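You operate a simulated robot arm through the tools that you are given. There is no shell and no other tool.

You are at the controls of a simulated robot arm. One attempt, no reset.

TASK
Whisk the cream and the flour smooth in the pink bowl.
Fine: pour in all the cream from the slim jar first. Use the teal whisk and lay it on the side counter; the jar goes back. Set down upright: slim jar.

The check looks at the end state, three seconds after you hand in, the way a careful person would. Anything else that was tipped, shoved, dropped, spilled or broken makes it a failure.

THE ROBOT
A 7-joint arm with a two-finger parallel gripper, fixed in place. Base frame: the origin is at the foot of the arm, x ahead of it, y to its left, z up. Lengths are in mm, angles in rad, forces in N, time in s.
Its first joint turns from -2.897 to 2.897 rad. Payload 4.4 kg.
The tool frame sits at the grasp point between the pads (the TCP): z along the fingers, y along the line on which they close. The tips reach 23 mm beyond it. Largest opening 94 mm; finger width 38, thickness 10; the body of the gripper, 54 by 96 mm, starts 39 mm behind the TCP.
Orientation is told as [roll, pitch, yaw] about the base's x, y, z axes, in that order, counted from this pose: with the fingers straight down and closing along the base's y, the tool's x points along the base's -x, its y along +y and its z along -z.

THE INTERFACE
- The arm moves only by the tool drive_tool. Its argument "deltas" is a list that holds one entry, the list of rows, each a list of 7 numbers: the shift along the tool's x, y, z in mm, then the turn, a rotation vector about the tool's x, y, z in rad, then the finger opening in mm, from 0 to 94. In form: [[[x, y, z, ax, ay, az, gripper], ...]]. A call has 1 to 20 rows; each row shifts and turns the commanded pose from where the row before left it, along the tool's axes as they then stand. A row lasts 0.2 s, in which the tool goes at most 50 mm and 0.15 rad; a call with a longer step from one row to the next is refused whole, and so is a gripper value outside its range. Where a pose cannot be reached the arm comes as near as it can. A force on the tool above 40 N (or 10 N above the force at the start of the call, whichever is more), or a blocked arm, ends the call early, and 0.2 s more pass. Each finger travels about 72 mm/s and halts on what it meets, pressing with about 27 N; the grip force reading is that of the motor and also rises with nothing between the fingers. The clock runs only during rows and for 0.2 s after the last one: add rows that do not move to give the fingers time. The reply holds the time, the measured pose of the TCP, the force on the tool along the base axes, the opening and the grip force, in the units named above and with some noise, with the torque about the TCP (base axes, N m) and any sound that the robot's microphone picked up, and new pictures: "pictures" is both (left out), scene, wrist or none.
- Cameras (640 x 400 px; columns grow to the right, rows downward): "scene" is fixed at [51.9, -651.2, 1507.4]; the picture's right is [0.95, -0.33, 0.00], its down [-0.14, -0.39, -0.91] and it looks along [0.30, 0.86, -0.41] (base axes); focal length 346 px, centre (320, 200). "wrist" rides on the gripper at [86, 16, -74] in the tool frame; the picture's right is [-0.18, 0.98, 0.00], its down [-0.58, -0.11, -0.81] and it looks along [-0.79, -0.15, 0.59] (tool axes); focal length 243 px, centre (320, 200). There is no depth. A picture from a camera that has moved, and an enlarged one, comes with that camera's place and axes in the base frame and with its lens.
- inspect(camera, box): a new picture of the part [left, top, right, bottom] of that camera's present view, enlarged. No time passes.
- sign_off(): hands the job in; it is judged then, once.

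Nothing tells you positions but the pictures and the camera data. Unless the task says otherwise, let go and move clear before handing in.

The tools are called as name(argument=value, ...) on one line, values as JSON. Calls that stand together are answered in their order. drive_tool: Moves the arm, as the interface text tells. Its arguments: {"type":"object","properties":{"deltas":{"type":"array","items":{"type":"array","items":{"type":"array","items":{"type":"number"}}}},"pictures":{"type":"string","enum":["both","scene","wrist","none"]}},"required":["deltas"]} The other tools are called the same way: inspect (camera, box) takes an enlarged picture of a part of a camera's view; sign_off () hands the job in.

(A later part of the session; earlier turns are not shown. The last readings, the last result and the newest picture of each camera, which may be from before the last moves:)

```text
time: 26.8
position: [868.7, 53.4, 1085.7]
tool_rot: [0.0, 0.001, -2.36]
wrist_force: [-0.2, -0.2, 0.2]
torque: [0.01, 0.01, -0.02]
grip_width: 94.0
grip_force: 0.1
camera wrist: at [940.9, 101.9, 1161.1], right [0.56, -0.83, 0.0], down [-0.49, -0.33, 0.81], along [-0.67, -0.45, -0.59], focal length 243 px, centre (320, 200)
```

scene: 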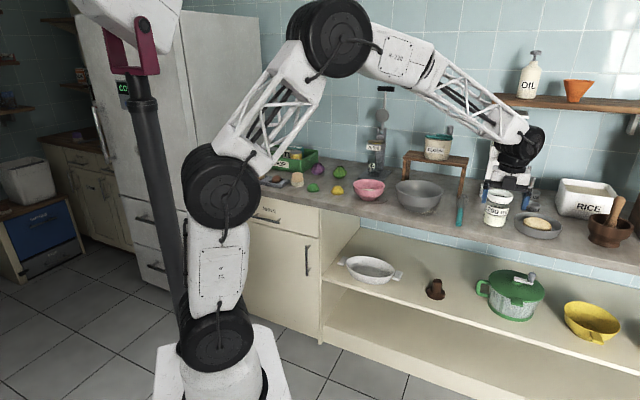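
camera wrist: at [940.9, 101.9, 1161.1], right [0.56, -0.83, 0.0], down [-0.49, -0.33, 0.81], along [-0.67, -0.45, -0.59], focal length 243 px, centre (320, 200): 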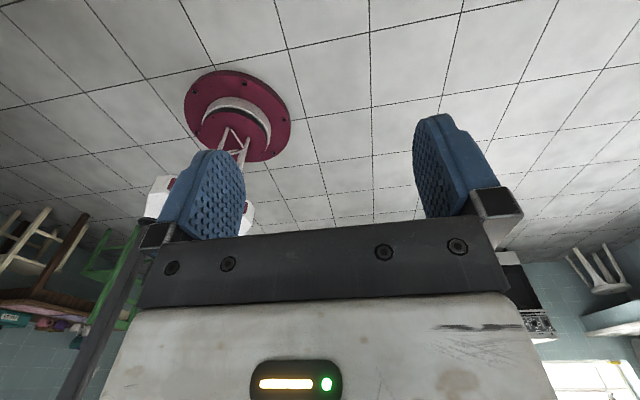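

The wrist flipped within its limits. Now I'll tilt the tool forward so it points nearly level at the jar, with the camera on top.

drive_tool(deltas=[[[0, 0, 0, 0, 0.1396, 0, 94], [0, 0, 0, 0, 0.1396, 0, 94], [0, 0, 0, 0, 0.1396, 0, 94], [0, 0, 0, 0, 0.1396, 0, 94], [0, 0, 0, 0, 0.1396, 0, 94], [0, 0, 0, 0, 0.1396, 0, 94], [0, 0, 0, 0, 0.1396, 0, 94], [0, 0, 0, 0, 0.1396, 0, 94], [0, 0, 0, 0, 0.1396, 0, 94], [0, 0, 0, 0, 0.1396, 0, 94], [0, 0, 0, 0, 0, 0, 94]]], pictures="both")

```text
time: 29.2
position: [869.1, 52.2, 1086.4]
tool_rot: [-0.005, 1.399, -2.36]
wrist_force: [-1.2, 0.1, 0.2]
torque: [0.02, 0.0, -0.02]
grip_width: 93.9
grip_force: 0.0
camera wrist: at [838.3, -0.9, 1184.5], right [0.67, -0.72, -0.18], down [-0.71, -0.55, -0.43], along [0.21, 0.42, -0.88], focal length 243 px, centre (320, 200)
```

scene: 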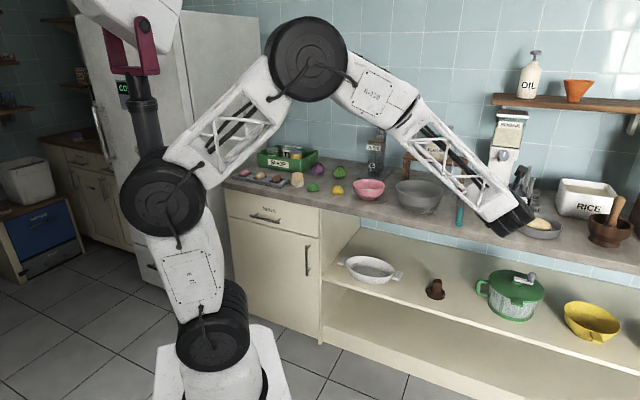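
wrist: 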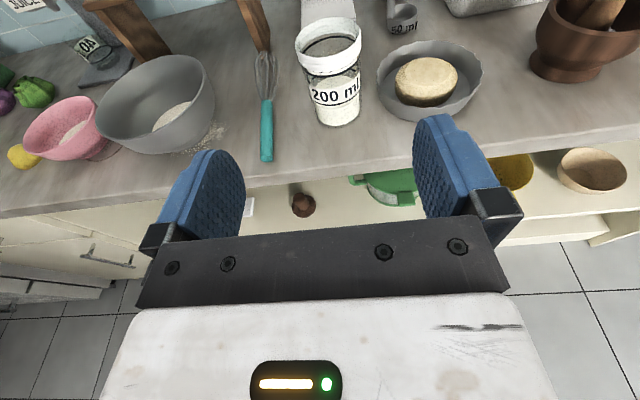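

I now have an upright view from above. I'll zoom in to refine the positions of the jar, whisk and bowls.

inspect(camera="wrist", box=[230, 0, 490, 170])

inspect(camera="wrist", box=[0, 20, 240, 180])

```text
2.35 times, centred on (360, 85) of wrist
camera zoom: at [838.3, -0.9, 1184.5], right [0.67, -0.72, -0.18], down [-0.71, -0.55, -0.43], along [0.21, 0.42, -0.88], focal length 571 px, centre (226, 471)
```

zoom: 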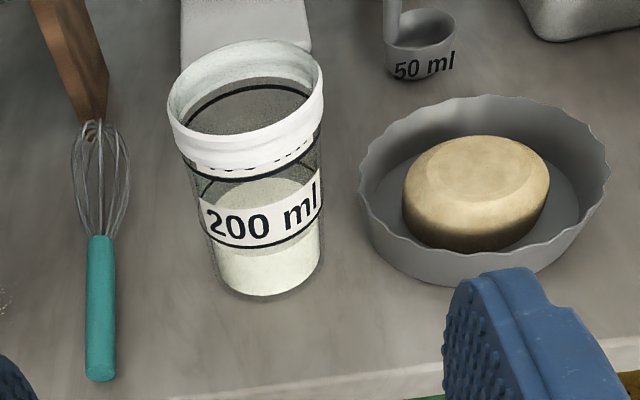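

```text
2.50 times, centred on (120, 100) of wrist
camera zoom: at [838.3, -0.9, 1184.5], right [0.67, -0.72, -0.18], down [-0.71, -0.55, -0.43], along [0.21, 0.42, -0.88], focal length 606 px, centre (820, 450)
```

zoom: 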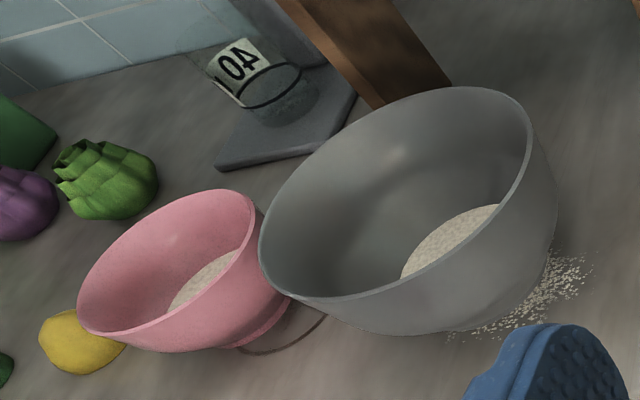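

The jar axis is at about (1054, 234), lined up with the tool, and the tin beside it sits about 27 mm away. I'll drop to grasp height in front of the counter, then move forward to a stand-off.

drive_tool(deltas=[[[-34.7, 0, 6, 0, 0, 0, 94], [-34.7, 0, 6, 0, 0, 0, 94], [-34.7, 0, 6, 0, 0, 0, 94], [-34.7, 0, 6, 0, 0, 0, 94], [6.84, 0, 39.4, 0, 0, 0, 94], [6.84, 0, 39.4, 0, 0, 0, 94], [6.84, 0, 39.4, 0, 0, 0, 94], [6.84, 0, 39.4, 0, 0, 0, 94], [0, 0, 0, 0, 0, 0, 94]]], pictures="both")

```text
time: 31.2
position: [981.3, 167.3, 944.9]
tool_rot: [-0.004, 1.393, -2.362]
wrist_force: [0.2, 0.2, -0.6]
torque: [-0.01, -0.01, -0.02]
grip_width: 94.1
grip_force: 0.0
camera wrist: at [951.4, 114.0, 1043.9], right [0.67, -0.72, -0.18], down [-0.71, -0.55, -0.43], along [0.21, 0.42, -0.88], focal length 243 px, centre (320, 200)
```

scene: 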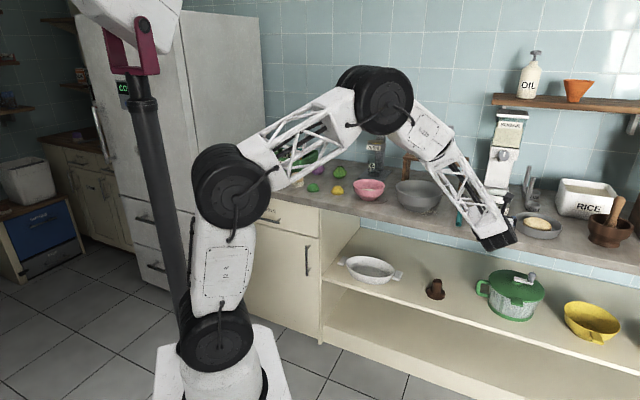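
wrist: 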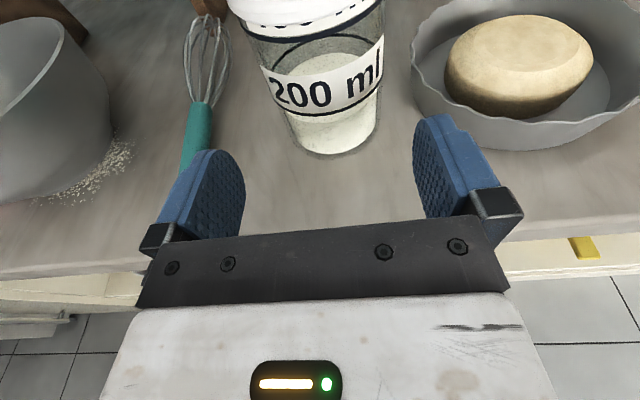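

The jar is centred between the fingers with clearance from the tin. I'll go forward to the grasp depth with a slight shift right, still open.

drive_tool(deltas=[[[3.5, 1.5, 19.7, 0, 0, 0, 94], [3.5, 1.5, 19.7, 0, 0, 0, 94], [3.5, 0, 19.7, 0, 0, 0, 94], [3.5, 0, 19.7, 0, 0, 0, 94], [1.6, 0, 8.8, 0, 0, 0, 94], [0, 0, 0, 0, 0, 0, 94]]], pictures="both")

```text
time: 32.6
position: [1046.8, 226.2, 946.4]
tool_rot: [-0.005, 1.395, -2.364]
wrist_force: [0.0, 0.2, 0.1]
torque: [0.02, 0.0, 0.01]
grip_width: 94.1
grip_force: 0.1
camera wrist: at [1016.8, 173.3, 1044.3], right [0.67, -0.72, -0.18], down [-0.71, -0.55, -0.43], along [0.21, 0.42, -0.88], focal length 243 px, centre (320, 200)
```

scene: 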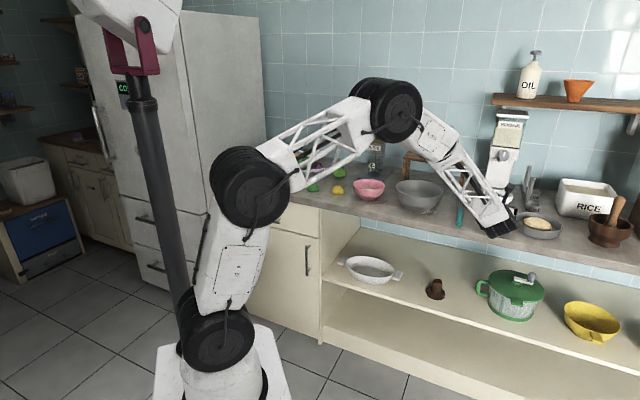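
wrist: 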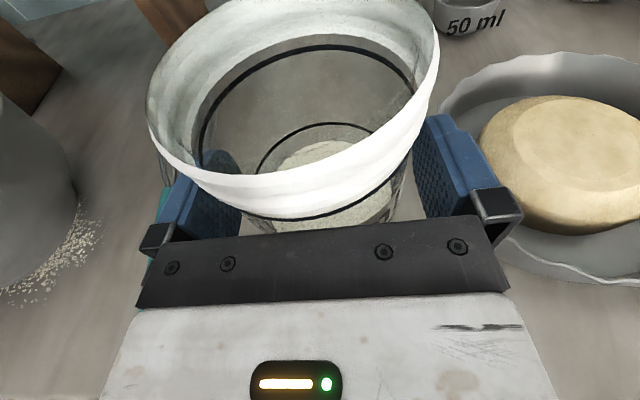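

The jar sits between the pads with no contact force. I'll close on the body now.

drive_tool(deltas=[[[0, 0, 0, 0, 0, 0, 84], [0, 0, 0, 0, 0, 0, 78], [0, 0, 0, 0, 0, 0, 70], [0, 0, 0, 0, 0, 0, 60], [0, 0, 0, 0, 0, 0, 60]]], pictures="both")

```text
time: 33.8
position: [1046.2, 226.0, 946.5]
tool_rot: [-0.006, 1.397, -2.361]
wrist_force: [-0.9, 2.4, 0.8]
torque: [0.01, -0.05, 0.03]
grip_width: 82.5
grip_force: 26.7
camera wrist: at [1016.7, 173.2, 1044.3], right [0.67, -0.72, -0.18], down [-0.71, -0.55, -0.43], along [0.21, 0.42, -0.88], focal length 243 px, centre (320, 200)
```

scene: 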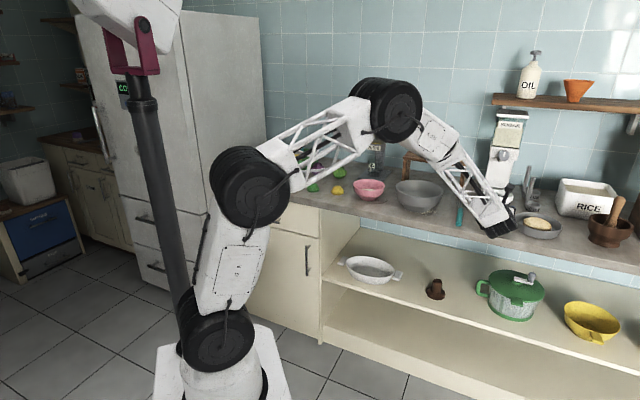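
wrist: 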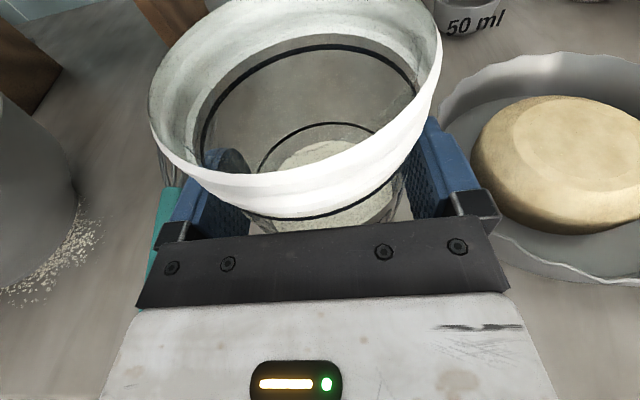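

The grip holds at 82.5 mm with 26.7 N. I'll note the return pose, TCP (1046, 226, 946.5) with rotation (−0.006, 1.397, −2.361), and lift slowly.

drive_tool(deltas=[[[9.85, 0, -1.73, 0, 0, 0, 60], [14.8, 0, -2.6, 0, 0, 0, 60], [19.7, 0, -3.5, 0, 0, 0, 60], [19.7, 0, -3.5, 0, 0, 0, 60], [0, 0, 0, 0, 0, 0, 60]]], pictures="both")

```text
time: 35.0
position: [1045.2, 226.3, 1011.6]
tool_rot: [-0.006, 1.395, -2.365]
wrist_force: [0.5, -0.1, -4.3]
torque: [-0.02, 0.0, 0.01]
grip_width: 82.6
grip_force: 26.9
camera wrist: at [1015.5, 172.8, 1109.1], right [0.67, -0.72, -0.18], down [-0.71, -0.55, -0.43], along [0.21, 0.42, -0.88], focal length 243 px, centre (320, 200)
```

scene: 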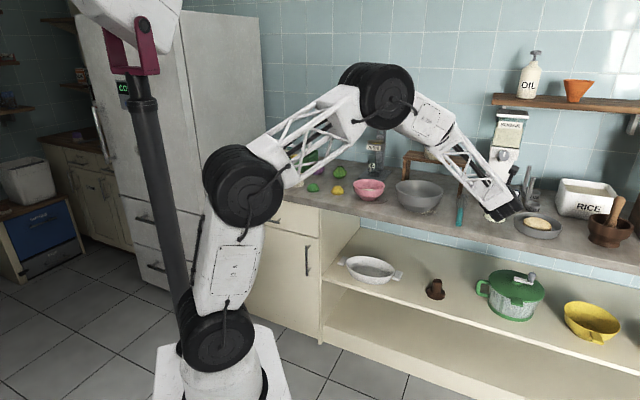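
wrist: 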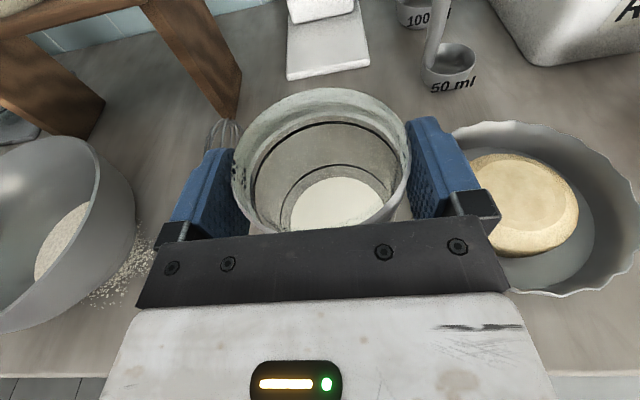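

The jar seems to sit lower in the grip than before, so it may have slipped while I lifted. I'll look closely before doing anything else.

inspect(camera="wrist", box=[150, 60, 510, 260])

inspect(camera="scene", box=[450, 150, 560, 240])

```text
1.78 times, centred on (330, 160) of wrist
camera zoom: at [1015.5, 172.8, 1109.1], right [0.67, -0.72, -0.18], down [-0.71, -0.55, -0.43], along [0.21, 0.42, -0.88], focal length 431 px, centre (302, 271)
```

zoom: 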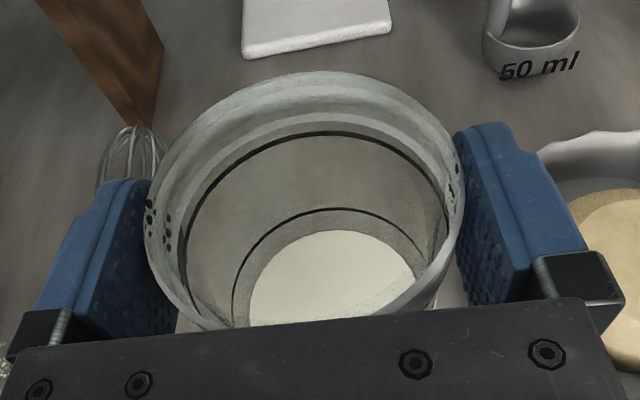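

```text
4.44 times, centred on (505, 195) of scene
camera zoom: at [51.9, -651.2, 1507.4], right [0.95, -0.33, 0.0], down [-0.14, -0.39, -0.91], along [0.3, 0.86, -0.41], focal length 1540 px, centre (-502, 222)
```

zoom: 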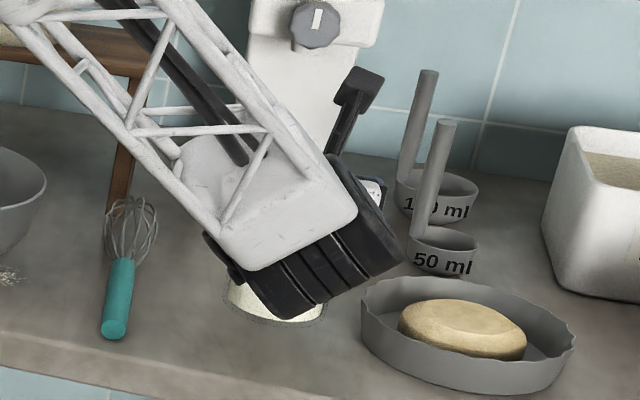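

The jar slid down about 48 mm in the pads before it came up, and it's now held near the lip about 16 mm above the counter. I'll hold still for a moment to see whether it creeps.

drive_tool(deltas=[[[0, 0, 0, 0, 0, 0, 60], [0, 0, 0, 0, 0, 0, 60], [0, 0, 0, 0, 0, 0, 60], [0, 0, 0, 0, 0, 0, 60], [0, 0, 0, 0, 0, 0, 60]]], pictures="wrist")

inspect(camera="wrist", box=[150, 60, 510, 260])

```text
time: 36.2
position: [1045.4, 225.6, 1010.5]
tool_rot: [-0.004, 1.395, -2.364]
wrist_force: [-0.3, -0.6, -3.2]
torque: [-0.02, 0.04, 0.01]
grip_width: 82.5
grip_force: 27.4
camera wrist: at [1015.5, 172.8, 1109.2], right [0.67, -0.72, -0.18], down [-0.71, -0.55, -0.43], along [0.21, 0.42, -0.88], focal length 243 px, centre (320, 200)
```

wrist: 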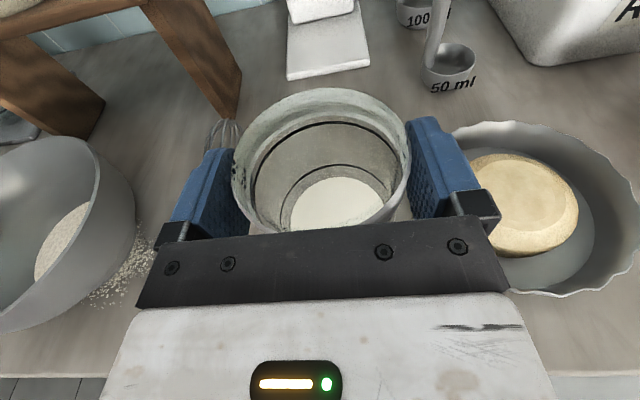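

```text
1.78 times, centred on (330, 160) of wrist
camera zoom: at [1015.5, 172.8, 1109.2], right [0.67, -0.72, -0.18], down [-0.71, -0.55, -0.43], along [0.21, 0.42, -0.88], focal length 431 px, centre (302, 271)
```

zoom: 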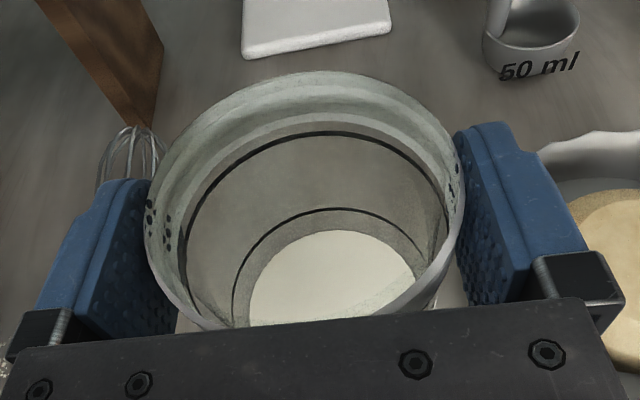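

The grip isn't creeping. As a small test, I'll raise slowly by 6 mm to see whether the jar follows or the pads slide on it.

drive_tool(deltas=[[[1.5, 0, -0.26, 0, 0, 0, 60], [1.5, 0, -0.26, 0, 0, 0, 60], [1.5, 0, -0.26, 0, 0, 0, 60], [1.5, 0, -0.26, 0, 0, 0, 60], [0, 0, 0, 0, 0, 0, 60]]], pictures="both")

inspect(camera="wrist", box=[150, 60, 510, 260])

inspect(camera="scene", box=[450, 150, 560, 240])

```text
time: 37.4
position: [1046.4, 226.3, 1017.2]
tool_rot: [-0.005, 1.396, -2.362]
wrist_force: [-1.2, 0.4, -2.9]
torque: [-0.01, 0.03, 0.0]
grip_width: 82.5
grip_force: 26.8
camera wrist: at [1016.0, 172.9, 1115.1], right [0.67, -0.72, -0.18], down [-0.71, -0.55, -0.43], along [0.21, 0.42, -0.88], focal length 243 px, centre (320, 200)
```

scene: 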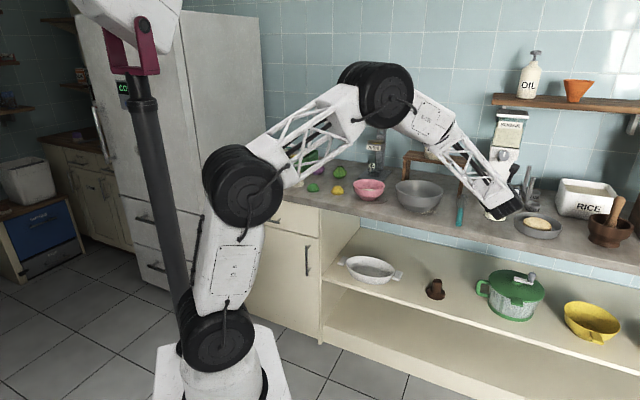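
wrist: 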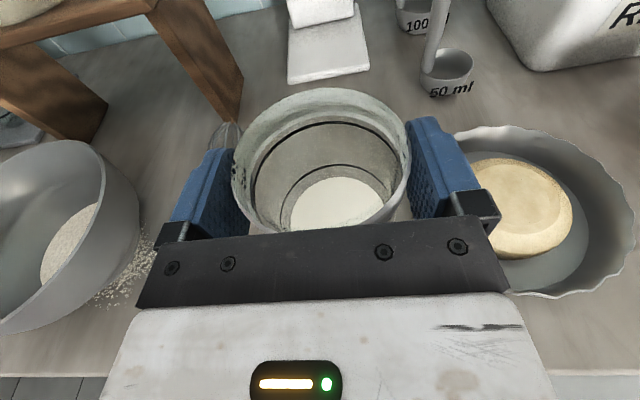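

```text
1.78 times, centred on (330, 160) of wrist
camera zoom: at [1016.0, 172.9, 1115.1], right [0.67, -0.72, -0.18], down [-0.71, -0.55, -0.43], along [0.21, 0.42, -0.88], focal length 431 px, centre (302, 271)
```

zoom: 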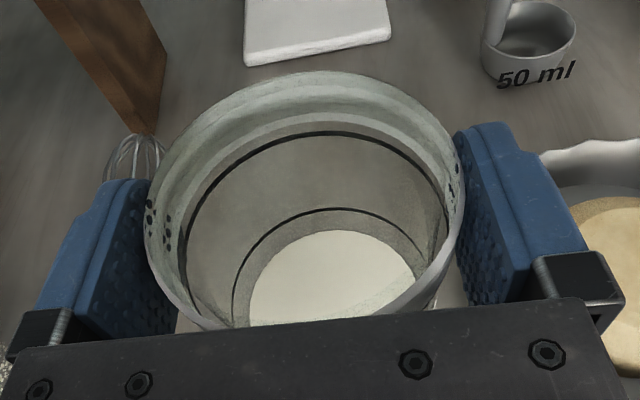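

```text
4.44 times, centred on (505, 195) of scene
camera zoom: at [51.9, -651.2, 1507.4], right [0.95, -0.33, 0.0], down [-0.14, -0.39, -0.91], along [0.3, 0.86, -0.41], focal length 1540 px, centre (-502, 222)
```

zoom: 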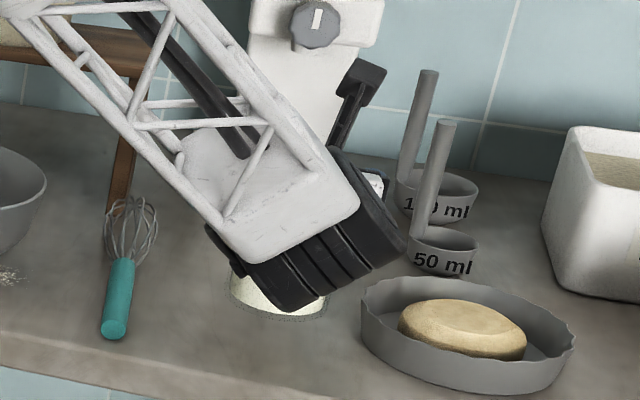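

The jar rose with the gripper, so it's now held firmly at the lip, but the pads around the lip would be in the way of the pour. I'll set it gently back down and regrip lower on the body, giving the grip time to settle before lifting.

drive_tool(deltas=[[[-4.9, 0, 0.87, 0, 0, 0, 60], [-4.9, 0, 0.87, 0, 0, 0, 60], [-4.9, 0, 0.87, 0, 0, 0, 60], [0, 0, 0, 0, 0, 0, 60]]], pictures="none")

drive_tool(deltas=[[[-1.48, 0, 0.26, 0, 0, 0, 60], [-1.48, 0, 0.26, 0, 0, 0, 60], [0, 0, 0, 0, 0, 0, 60]]], pictures="none")

drive_tool(deltas=[[[-1.48, 0, 0.26, 0, 0, 0, 60], [0, 0, 0, 0, 0, 0, 60]]], pictures="wrist")

```text
time: 38.4
position: [1045.0, 225.7, 1000.8]
tool_rot: [-0.006, 1.396, -2.363]
wrist_force: [0.0, 0.7, -4.3]
torque: [-0.06, 0.04, -0.03]
grip_width: 82.4
grip_force: 26.7
```

```text
time: 39.2
position: [1046.5, 226.3, 997.7]
tool_rot: [-0.005, 1.397, -2.363]
wrist_force: [0.1, -0.2, -3.5]
torque: [-0.03, 0.0, 0.02]
grip_width: 82.4
grip_force: 27.1
```

```text
time: 39.8
position: [1045.9, 225.9, 998.0]
tool_rot: [-0.006, 1.396, -2.364]
wrist_force: [-0.9, 1.0, -4.0]
torque: [-0.05, 0.06, -0.03]
grip_width: 82.2
grip_force: 27.2
camera wrist: at [1016.2, 172.7, 1095.5], right [0.67, -0.72, -0.18], down [-0.71, -0.55, -0.43], along [0.21, 0.42, -0.88], focal length 243 px, centre (320, 200)
```

wrist: 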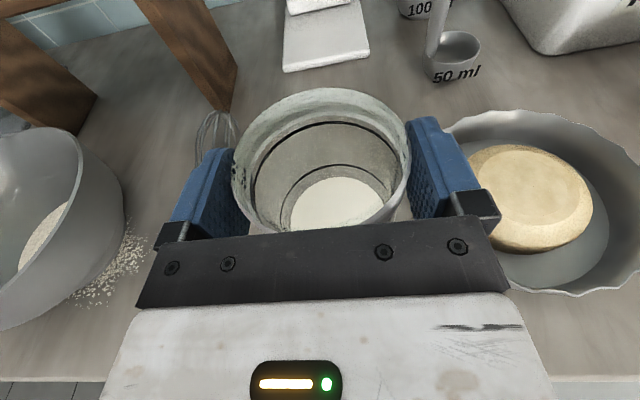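

It's still airborne, with about 4 N of load. I'll keep lowering in small steps until the weight comes off.

drive_tool(deltas=[[[-1.48, 0, 0.26, 0, 0, 0, 60], [0, 0, 0, 0, 0, 0, 60]]], pictures="none")

drive_tool(deltas=[[[-1.48, 0, 0.26, 0, 0, 0, 60], [0, 0, 0, 0, 0, 0, 60]]], pictures="none")

drive_tool(deltas=[[[-1.48, 0, 0.26, 0, 0, 0, 60], [0, 0, 0, 0, 0, 0, 60]]], pictures="none")

drive_tool(deltas=[[[-1.48, 0, 0.26, 0, 0, 0, 60], [0, 0, 0, 0, 0, 0, 60]]], pictures="both")

```text
time: 40.4
position: [1045.2, 226.6, 994.5]
tool_rot: [-0.003, 1.394, -2.363]
wrist_force: [-0.4, -0.8, -3.5]
torque: [0.0, 0.01, 0.0]
grip_width: 82.7
grip_force: 26.7
```

```text
time: 41.0
position: [1046.3, 226.3, 994.9]
tool_rot: [-0.004, 1.396, -2.362]
wrist_force: [-0.2, 0.1, -3.6]
torque: [-0.08, 0.03, -0.03]
grip_width: 82.3
grip_force: 27.4
```

```text
time: 41.6
position: [1045.5, 225.0, 993.5]
tool_rot: [-0.002, 1.397, -2.361]
wrist_force: [-1.5, 0.5, 3.4]
torque: [-0.04, 0.0, -0.02]
grip_width: 82.5
grip_force: 27.1
```

```text
time: 42.2
position: [1048.0, 226.2, 992.6]
tool_rot: [0.005, 1.396, -2.353]
wrist_force: [-5.1, -1.1, 20.1]
torque: [0.06, 0.1, -0.02]
grip_width: 82.6
grip_force: 27.0
camera wrist: at [1016.5, 172.8, 1091.1], right [0.67, -0.72, -0.18], down [-0.71, -0.55, -0.43], along [0.21, 0.42, -0.88], focal length 243 px, centre (320, 200)
```

scene: 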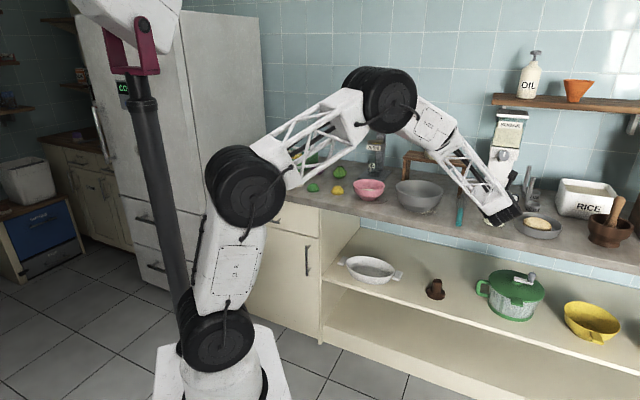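
wrist: 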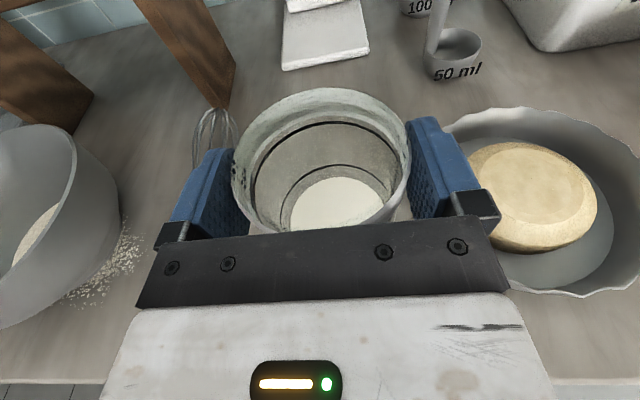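

The jar touched down at TCP z of about 993.5, and the lip grip held over 20 N, so friction there is good. I'll ease off the push, open, drop to the body and close again with a longer settling time.

drive_tool(deltas=[[[1.3, 0, -0.23, 0, 0, 0, 60], [0, 0, 0, 0, 0, 0, 60], [0, 0, 0, 0, 0, 0, 86], [0, 0, 0, 0, 0, 0, 94], [0, 0, 0, 0, 0, 0, 94]]], pictures="both")

```text
time: 43.4
position: [1046.3, 225.8, 990.7]
tool_rot: [-0.003, 1.395, -2.364]
wrist_force: [0.2, 0.0, 0.2]
torque: [0.01, 0.01, 0.03]
grip_width: 94.1
grip_force: 0.1
camera wrist: at [1016.5, 172.6, 1089.9], right [0.67, -0.72, -0.18], down [-0.71, -0.55, -0.43], along [0.21, 0.42, -0.88], focal length 243 px, centre (320, 200)
```

scene: 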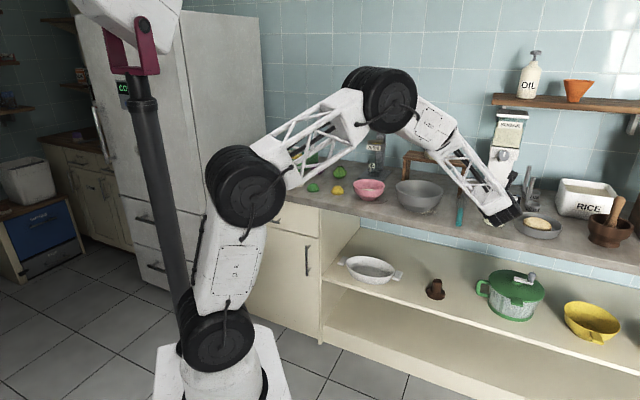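
wrist: 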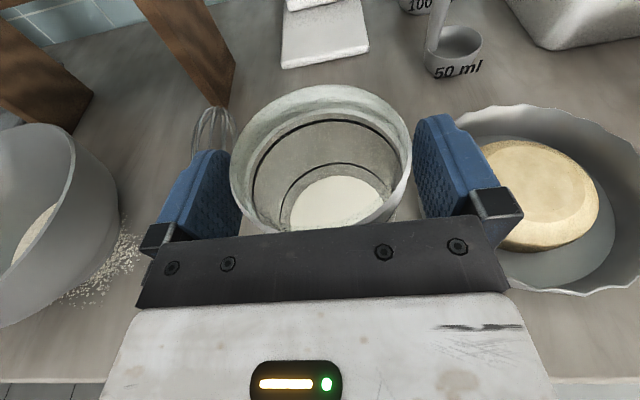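

The jar is standing free and open. I'll lower to the body, close, and wait two seconds for the grip to settle.

drive_tool(deltas=[[[-14.8, 0, 2.6, 0, 0, 0, 94], [-14.8, 0, 2.6, 0, 0, 0, 94], [-14.8, 0, 2.6, 0, 0, 0, 94], [0, 0, 0, 0, 0, 0, 94], [0, 0, 0, 0, 0, 0, 86], [0, 0, 0, 0, 0, 0, 80], [0, 0, 0, 0, 0, 0, 74], [0, 0, 0, 0, 0, 0, 60], [0, 0, 0, 0, 0, 0, 40], [0, 0, 0, 0, 0, 0, 40], [0, 0, 0, 0, 0, 0, 40], [0, 0, 0, 0, 0, 0, 40], [0, 0, 0, 0, 0, 0, 40], [0, 0, 0, 0, 0, 0, 40]]], pictures="both")

inspect(camera="wrist", box=[130, 80, 510, 280])

```text
time: 46.4
position: [1047.4, 227.4, 946.0]
tool_rot: [-0.004, 1.397, -2.361]
wrist_force: [-0.8, 1.0, 0.8]
torque: [0.03, -0.08, 0.02]
grip_width: 82.2
grip_force: 27.6
camera wrist: at [1016.7, 172.4, 1044.7], right [0.67, -0.72, -0.18], down [-0.71, -0.55, -0.43], along [0.21, 0.42, -0.88], focal length 243 px, centre (320, 200)
```

scene: 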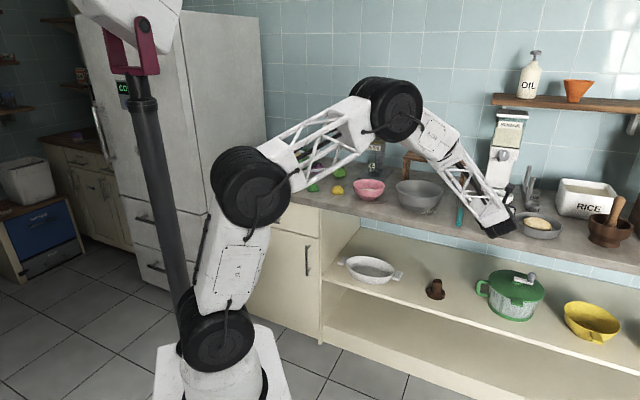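
wrist: 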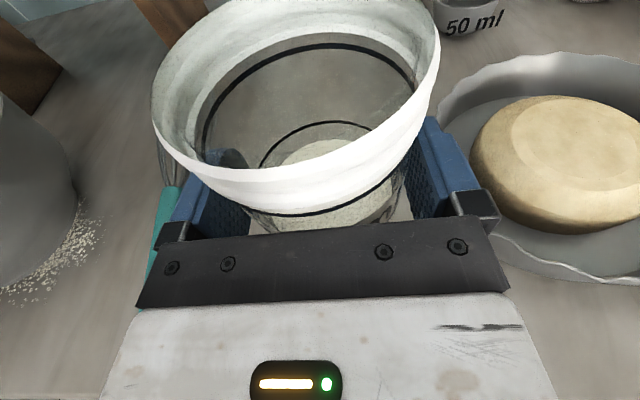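

```text
1.68 times, centred on (320, 180) of wrist
camera zoom: at [1016.7, 172.4, 1044.7], right [0.67, -0.72, -0.18], down [-0.71, -0.55, -0.43], along [0.21, 0.42, -0.88], focal length 409 px, centre (320, 234)
```

zoom: 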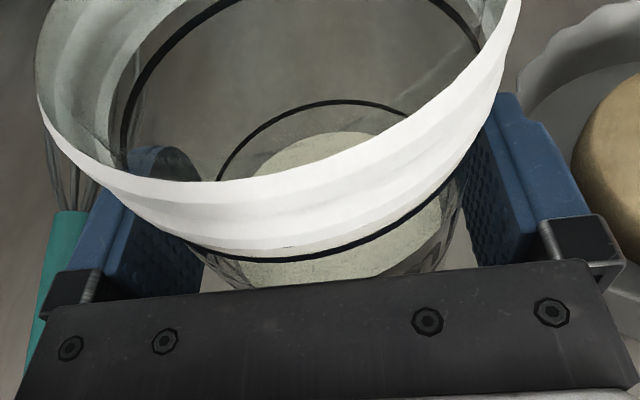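

It closed at 82.2 mm again. I'll lift very slowly by 6 mm and check whether the jar follows this time.

drive_tool(deltas=[[[0.98, 0, -0.17, 0, 0, 0, 40], [0.98, 0, -0.17, 0, 0, 0, 40], [0.98, 0, -0.17, 0, 0, 0, 40], [0.98, 0, -0.17, 0, 0, 0, 40], [0.98, 0, -0.17, 0, 0, 0, 40], [0.98, 0, -0.17, 0, 0, 0, 40], [0, 0, 0, 0, 0, 0, 40]]], pictures="wrist")

inspect(camera="wrist", box=[130, 80, 510, 280])

```text
time: 48.0
position: [1044.9, 226.3, 952.6]
tool_rot: [-0.005, 1.396, -2.364]
wrist_force: [0.2, 0.0, -4.1]
torque: [-0.05, 0.04, -0.01]
grip_width: 82.1
grip_force: 26.8
camera wrist: at [1016.5, 172.8, 1051.3], right [0.67, -0.72, -0.18], down [-0.71, -0.55, -0.43], along [0.21, 0.42, -0.88], focal length 243 px, centre (320, 200)
```

wrist: 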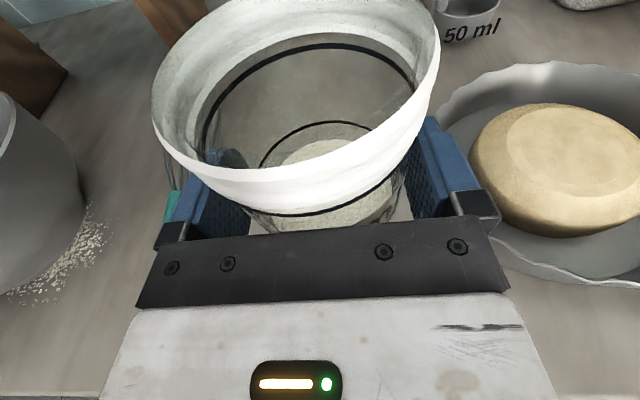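

```text
1.68 times, centred on (320, 180) of wrist
camera zoom: at [1016.5, 172.8, 1051.3], right [0.67, -0.72, -0.18], down [-0.71, -0.55, -0.43], along [0.21, 0.42, -0.88], focal length 409 px, centre (320, 234)
```

zoom: 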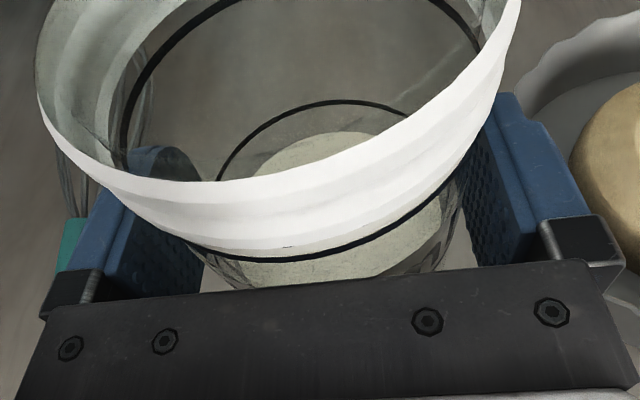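

It held this time: the view is unchanged and the load is about 4 N. I'll lift higher with gently ramped steps and recheck.

drive_tool(deltas=[[[2, 0, -0.35, 0, 0, 0, 40], [4, 0, -0.7, 0, 0, 0, 40], [6, 0, -1.05, 0, 0, 0, 40], [8, 0, -1.4, 0, 0, 0, 40], [10, 0, -1.75, 0, 0, 0, 40], [10, 0, -1.75, 0, 0, 0, 40], [10, 0, -1.75, 0, 0, 0, 40], [10, 0, -1.75, 0, 0, 0, 40], [10, 0, -1.75, 0, 0, 0, 40], [10, 0, -1.75, 0, 0, 0, 40], [10, 0, -1.75, 0, 0, 0, 40], [8, 0, -1.4, 0, 0, 0, 40], [6, 0, -1.05, 0, 0, 0, 40], [4, 0, -0.7, 0, 0, 0, 40], [2, 0, -0.35, 0, 0, 0, 40], [0, 0, 0, 0, 0, 0, 40]]], pictures="both")

```text
time: 51.4
position: [1045.1, 226.8, 1064.5]
tool_rot: [-0.006, 1.395, -2.363]
wrist_force: [0.2, -0.1, -2.6]
torque: [-0.05, 0.03, -0.02]
grip_width: 82.8
grip_force: 27.5
camera wrist: at [1015.9, 172.6, 1162.8], right [0.67, -0.72, -0.18], down [-0.71, -0.55, -0.43], along [0.21, 0.42, -0.88], focal length 243 px, centre (320, 200)
```

scene: 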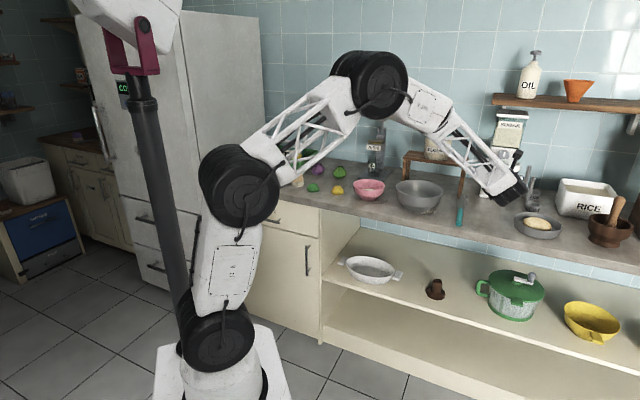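
wrist: 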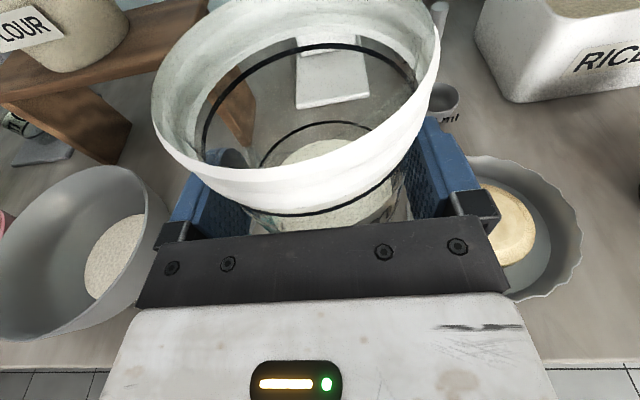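

The jar holds through the full lift. Now I'll carry it left above the bowls with gentle ramped moves, then turn the heading so the later pour stays clear of the grey bowl.

drive_tool(deltas=[[[1.2, -4.8, 0.6, 0, 0, 0, 40], [2.4, -9.7, 1.1, 0, 0, 0, 40], [4, -16.1, 1.9, 0, 0, 0, 40], [4, -16.1, 1.9, 0, 0, 0, 40], [4, -16.1, 1.9, 0, 0, 0, 40], [4, -16.1, 1.9, 0, 0, 0, 40], [4, -16.1, 1.9, 0, 0, 0, 40], [4, -16.1, 1.9, 0, 0, 0, 40], [4, -16.1, 1.9, 0, 0, 0, 40], [4, -16.1, 1.9, 0, 0, 0, 40], [2.8, -11.3, 1.3, 0, 0, 0, 40], [1.6, -6.4, 0.8, 0, 0, 0, 40], [0, 0, 0, 0, 0, 0, 40]]], pictures="both")

```text
time: 54.2
position: [951.4, 358.3, 1100.3]
tool_rot: [-0.006, 1.398, -2.364]
wrist_force: [0.1, -0.2, -3.2]
torque: [-0.02, 0.01, -0.01]
grip_width: 82.7
grip_force: 26.9
camera wrist: at [920.9, 305.5, 1198.9], right [0.67, -0.72, -0.18], down [-0.71, -0.55, -0.43], along [0.21, 0.42, -0.88], focal length 243 px, centre (320, 200)
```

scene: 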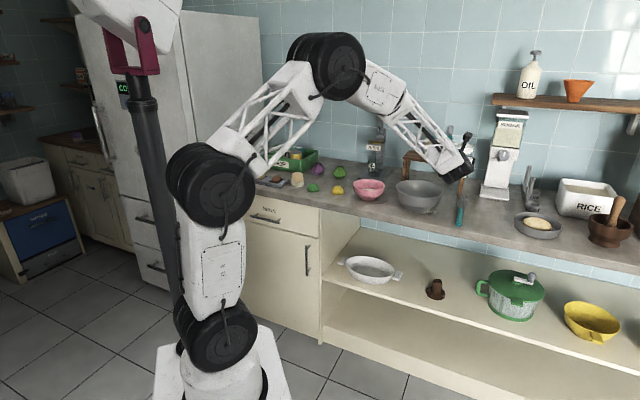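
wrist: 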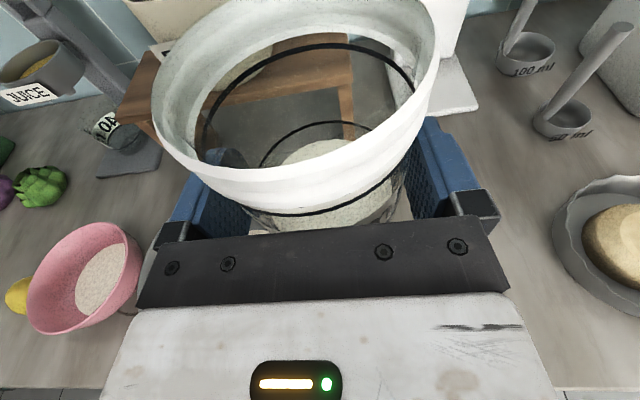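

The carry is stable, and the pink bowl's rim centre is near (714, 605, 938). I'll turn the heading partway and keep carrying towards it.

drive_tool(deltas=[[[0, 0, 0, 0.04, 0, -0.007, 40], [0, 0, 0, 0.0788, 0, -0.0139, 40], [0, 0, 0, 0.0788, 0, -0.0139, 40], [0, 0, 0, 0.0788, 0, -0.0139, 40], [0, 0, 0, 0.0788, 0, -0.0139, 40], [0, 0, 0, 0.04, 0, -0.007, 40], [0.6, -7.1, 3.3, 0, 0, 0, 40], [1.2, -14.2, 6.6, 0, 0, 0, 40], [1.45, -17.8, 8.2, 0, 0, 0, 40], [1.45, -17.8, 8.2, 0, 0, 0, 40], [1.45, -17.8, 8.2, 0, 0, 0, 40], [1.45, -17.8, 8.2, 0, 0, 0, 40], [1.45, -17.8, 8.2, 0, 0, 0, 40], [1.45, -17.8, 8.2, 0, 0, 0, 40], [1.2, -14.2, 6.6, 0, 0, 0, 40], [0.6, -7.1, 3.3, 0, 0, 0, 40], [0, 0, 0, 0, 0, 0, 40]]], pictures="both")

```text
time: 57.8
position: [839.2, 479.8, 1100.2]
tool_rot: [-0.005, 1.395, -1.962]
wrist_force: [0.0, 0.1, -3.7]
torque: [0.01, 0.02, 0.01]
grip_width: 82.5
grip_force: 27.3
camera wrist: at [832.3, 418.5, 1198.8], right [0.9, -0.4, -0.18], down [-0.44, -0.79, -0.43], along [0.03, 0.47, -0.88], focal length 243 px, centre (320, 200)
```

scene: 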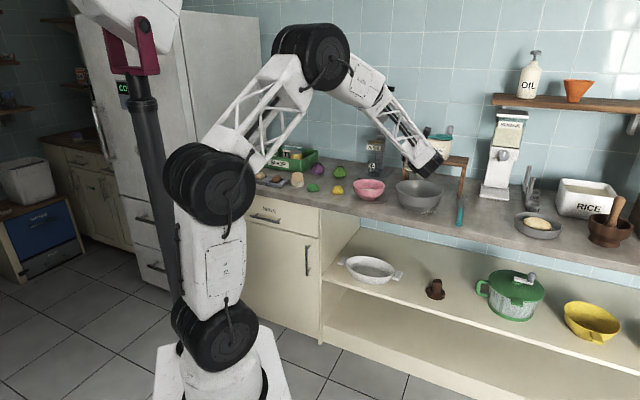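
wrist: 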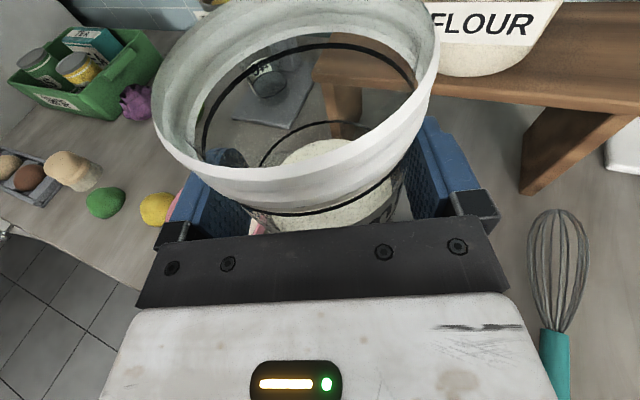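

Still stable. I'll finish turning to a 90° heading and move beside the pink bowl.

drive_tool(deltas=[[[0, 0, 0, 0.036, 0, -0.0063, 40], [0, 0, 0, 0.0788, 0, -0.0139, 40], [0, 0, 0, 0.0788, 0, -0.0139, 40], [0, 0, 0, 0.0788, 0, -0.0139, 40], [0, 0, 0, 0.0788, 0, -0.0139, 40], [0, 0, 0, 0.036, 0, -0.0063, 40], [1.1, -4.5, 6.5, 0, 0, 0, 40], [2.3, -9, 13.1, 0, 0, 0, 40], [2.3, -9, 13.1, 0, 0, 0, 40], [2.3, -9, 13.1, 0, 0, 0, 40], [2.3, -9, 13.1, 0, 0, 0, 40], [2.3, -9, 13.1, 0, 0, 0, 40], [1.1, -4.5, 6.5, 0, 0, 0, 40], [0, 0, 0, 0, 0, 0, 40]]], pictures="both")

```text
time: 60.8
position: [783.5, 558.0, 1100.0]
tool_rot: [0.0, 1.397, -1.565]
wrist_force: [-0.5, 0.7, -3.7]
torque: [-0.02, 0.03, 0.01]
grip_width: 82.3
grip_force: 27.2
camera wrist: at [800.6, 499.7, 1198.9], right [0.98, -0.03, -0.18], down [-0.1, -0.9, -0.43], along [-0.15, 0.44, -0.88], focal length 243 px, centre (320, 200)
```

scene: 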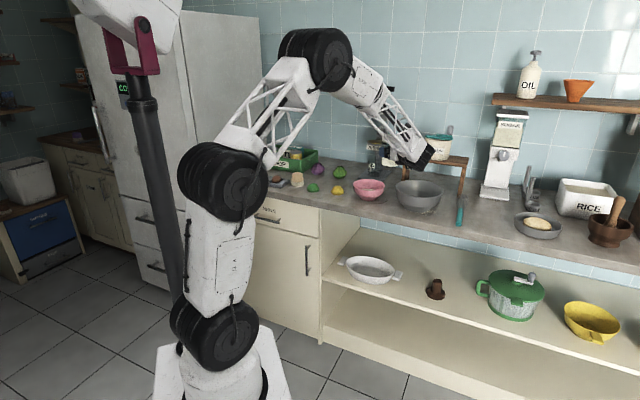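
wrist: 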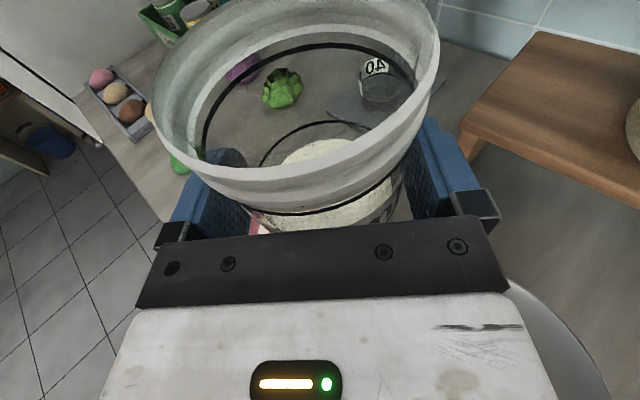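

The jar is beside the pink bowl at TCP (783, 558, 1100). I'll tip the tool from 80° to 40° so the jar leans about 40°, which is still below pouring, and check that it doesn't slip.

drive_tool(deltas=[[[0, 0, 0, 0, -0.05, 0, 40], [0, 0, 0, 0, -0.1, 0, 40], [0, 0, 0, 0, -0.1, 0, 40], [0, 0, 0, 0, -0.1, 0, 40], [0, 0, 0, 0, -0.1, 0, 40], [0, 0, 0, 0, -0.1, 0, 40], [0, 0, 0, 0, -0.1, 0, 40], [0, 0, 0, 0, -0.049, 0, 40], [0, 0, 0, 0, 0, 0, 40]]], pictures="both")

```text
time: 62.8
position: [783.3, 558.6, 1101.2]
tool_rot: [0.0, 0.696, -1.564]
wrist_force: [-0.3, -0.2, -3.6]
torque: [-0.01, -0.01, 0.01]
grip_width: 82.5
grip_force: 26.9
camera wrist: at [799.9, 576.4, 1213.7], right [0.98, -0.13, -0.12], down [-0.1, -0.96, 0.25], along [-0.15, -0.23, -0.96], focal length 243 px, centre (320, 200)
```

scene: 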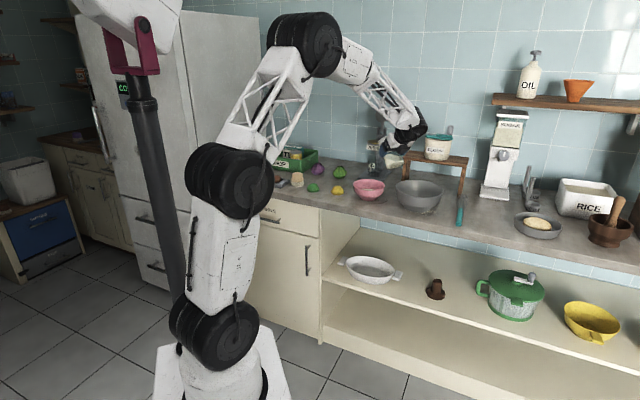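
wrist: 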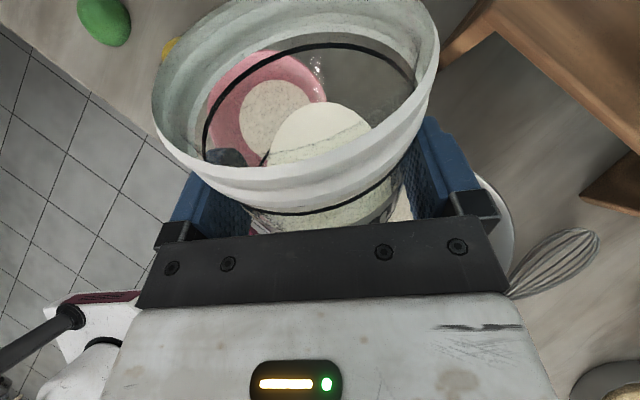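

The jar holds at a 40° lean and the cream level shifted as expected. I can see the pink bowl through the glass from nearly overhead, so I'll zoom in to pin down its centre.

inspect(camera="wrist", box=[140, 0, 460, 240])

inspect(camera="scene", box=[340, 110, 470, 220])

```text
1.67 times, centred on (300, 120) of wrist
camera zoom: at [799.9, 576.4, 1213.7], right [0.98, -0.13, -0.12], down [-0.1, -0.96, 0.25], along [-0.15, -0.23, -0.96], focal length 404 px, centre (353, 333)
```

zoom: 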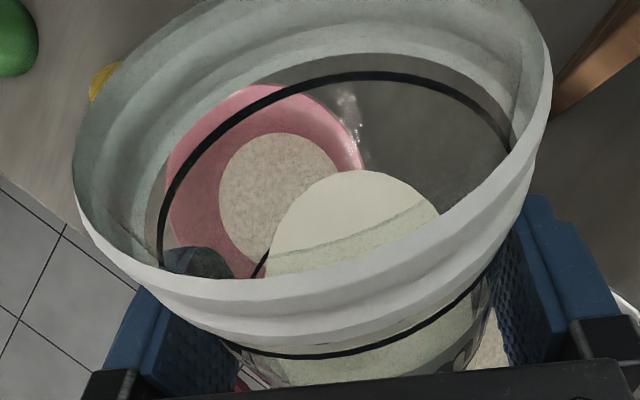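

```text
3.64 times, centred on (405, 165) of scene
camera zoom: at [51.9, -651.2, 1507.4], right [0.95, -0.33, 0.0], down [-0.14, -0.39, -0.91], along [0.3, 0.86, -0.41], focal length 1260 px, centre (11, 327)
```

zoom: 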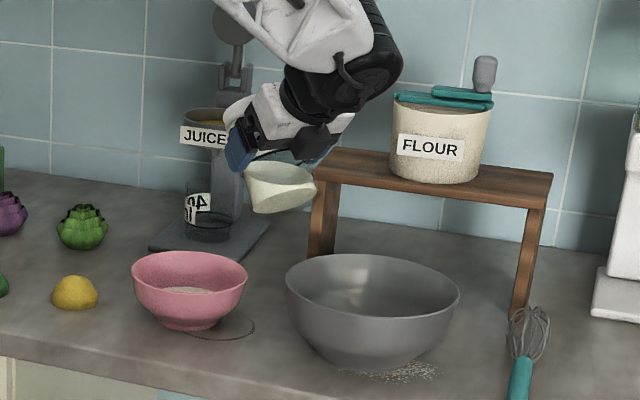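

The bowl centre is at about (713, 616), with the rim near 937. I'll roll the jar about 40° to the left around the tool axis, staying high, which brings the tilt to about 52° and still short of pouring.

drive_tool(deltas=[[[0, 0, 0, 0, 0, -0.05, 40], [0, 0, 0, 0, 0, -0.1, 40], [0, 0, 0, 0, 0, -0.1, 40], [0, 0, 0, 0, 0, -0.1, 40], [0, 0, 0, 0, 0, -0.1, 40], [0, 0, 0, 0, 0, -0.1, 40], [0, 0, 0, 0, 0, -0.1, 40], [0, 0, 0, 0, 0, -0.048, 40], [0, 0, 0, 0, 0, 0, 40]]], pictures="both")

inspect(camera="scene", box=[340, 110, 470, 220])

```text
time: 64.8
position: [783.3, 561.4, 1100.7]
tool_rot: [0.495, 0.514, -0.732]
wrist_force: [-0.4, -0.2, -3.0]
torque: [0.01, 0.05, -0.01]
grip_width: 82.3
grip_force: 27.2
camera wrist: at [740.7, 569.0, 1207.2], right [0.87, 0.38, 0.32], down [0.3, -0.91, 0.29], along [0.4, -0.16, -0.9], focal length 243 px, centre (320, 200)
```

scene: 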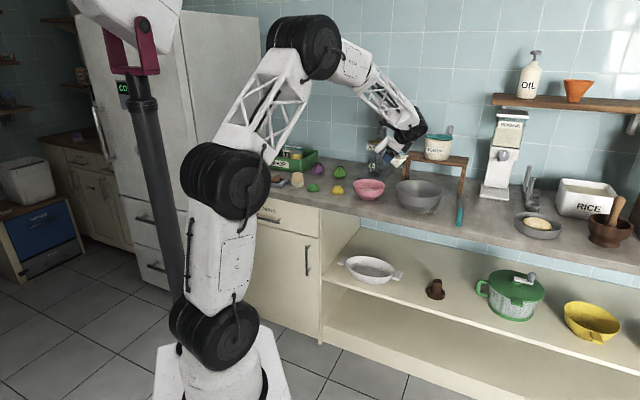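
wrist: 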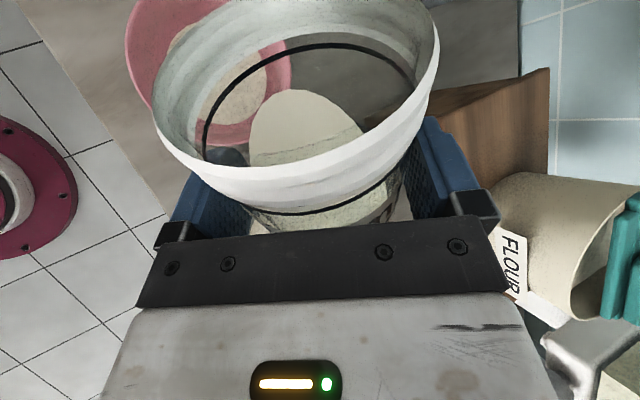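

```text
3.64 times, centred on (405, 165) of scene
camera zoom: at [51.9, -651.2, 1507.4], right [0.95, -0.33, 0.0], down [-0.14, -0.39, -0.91], along [0.3, 0.86, -0.41], focal length 1260 px, centre (11, 327)
```

zoom: 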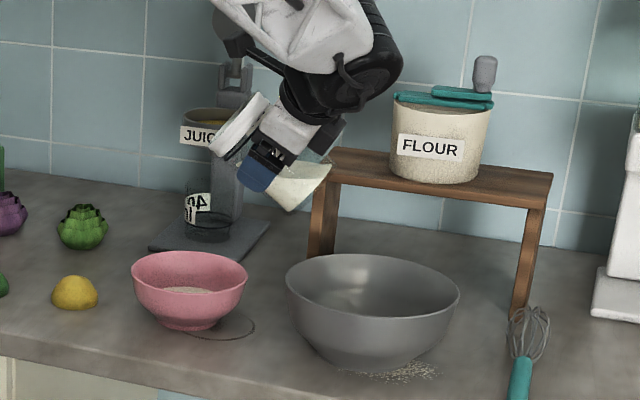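

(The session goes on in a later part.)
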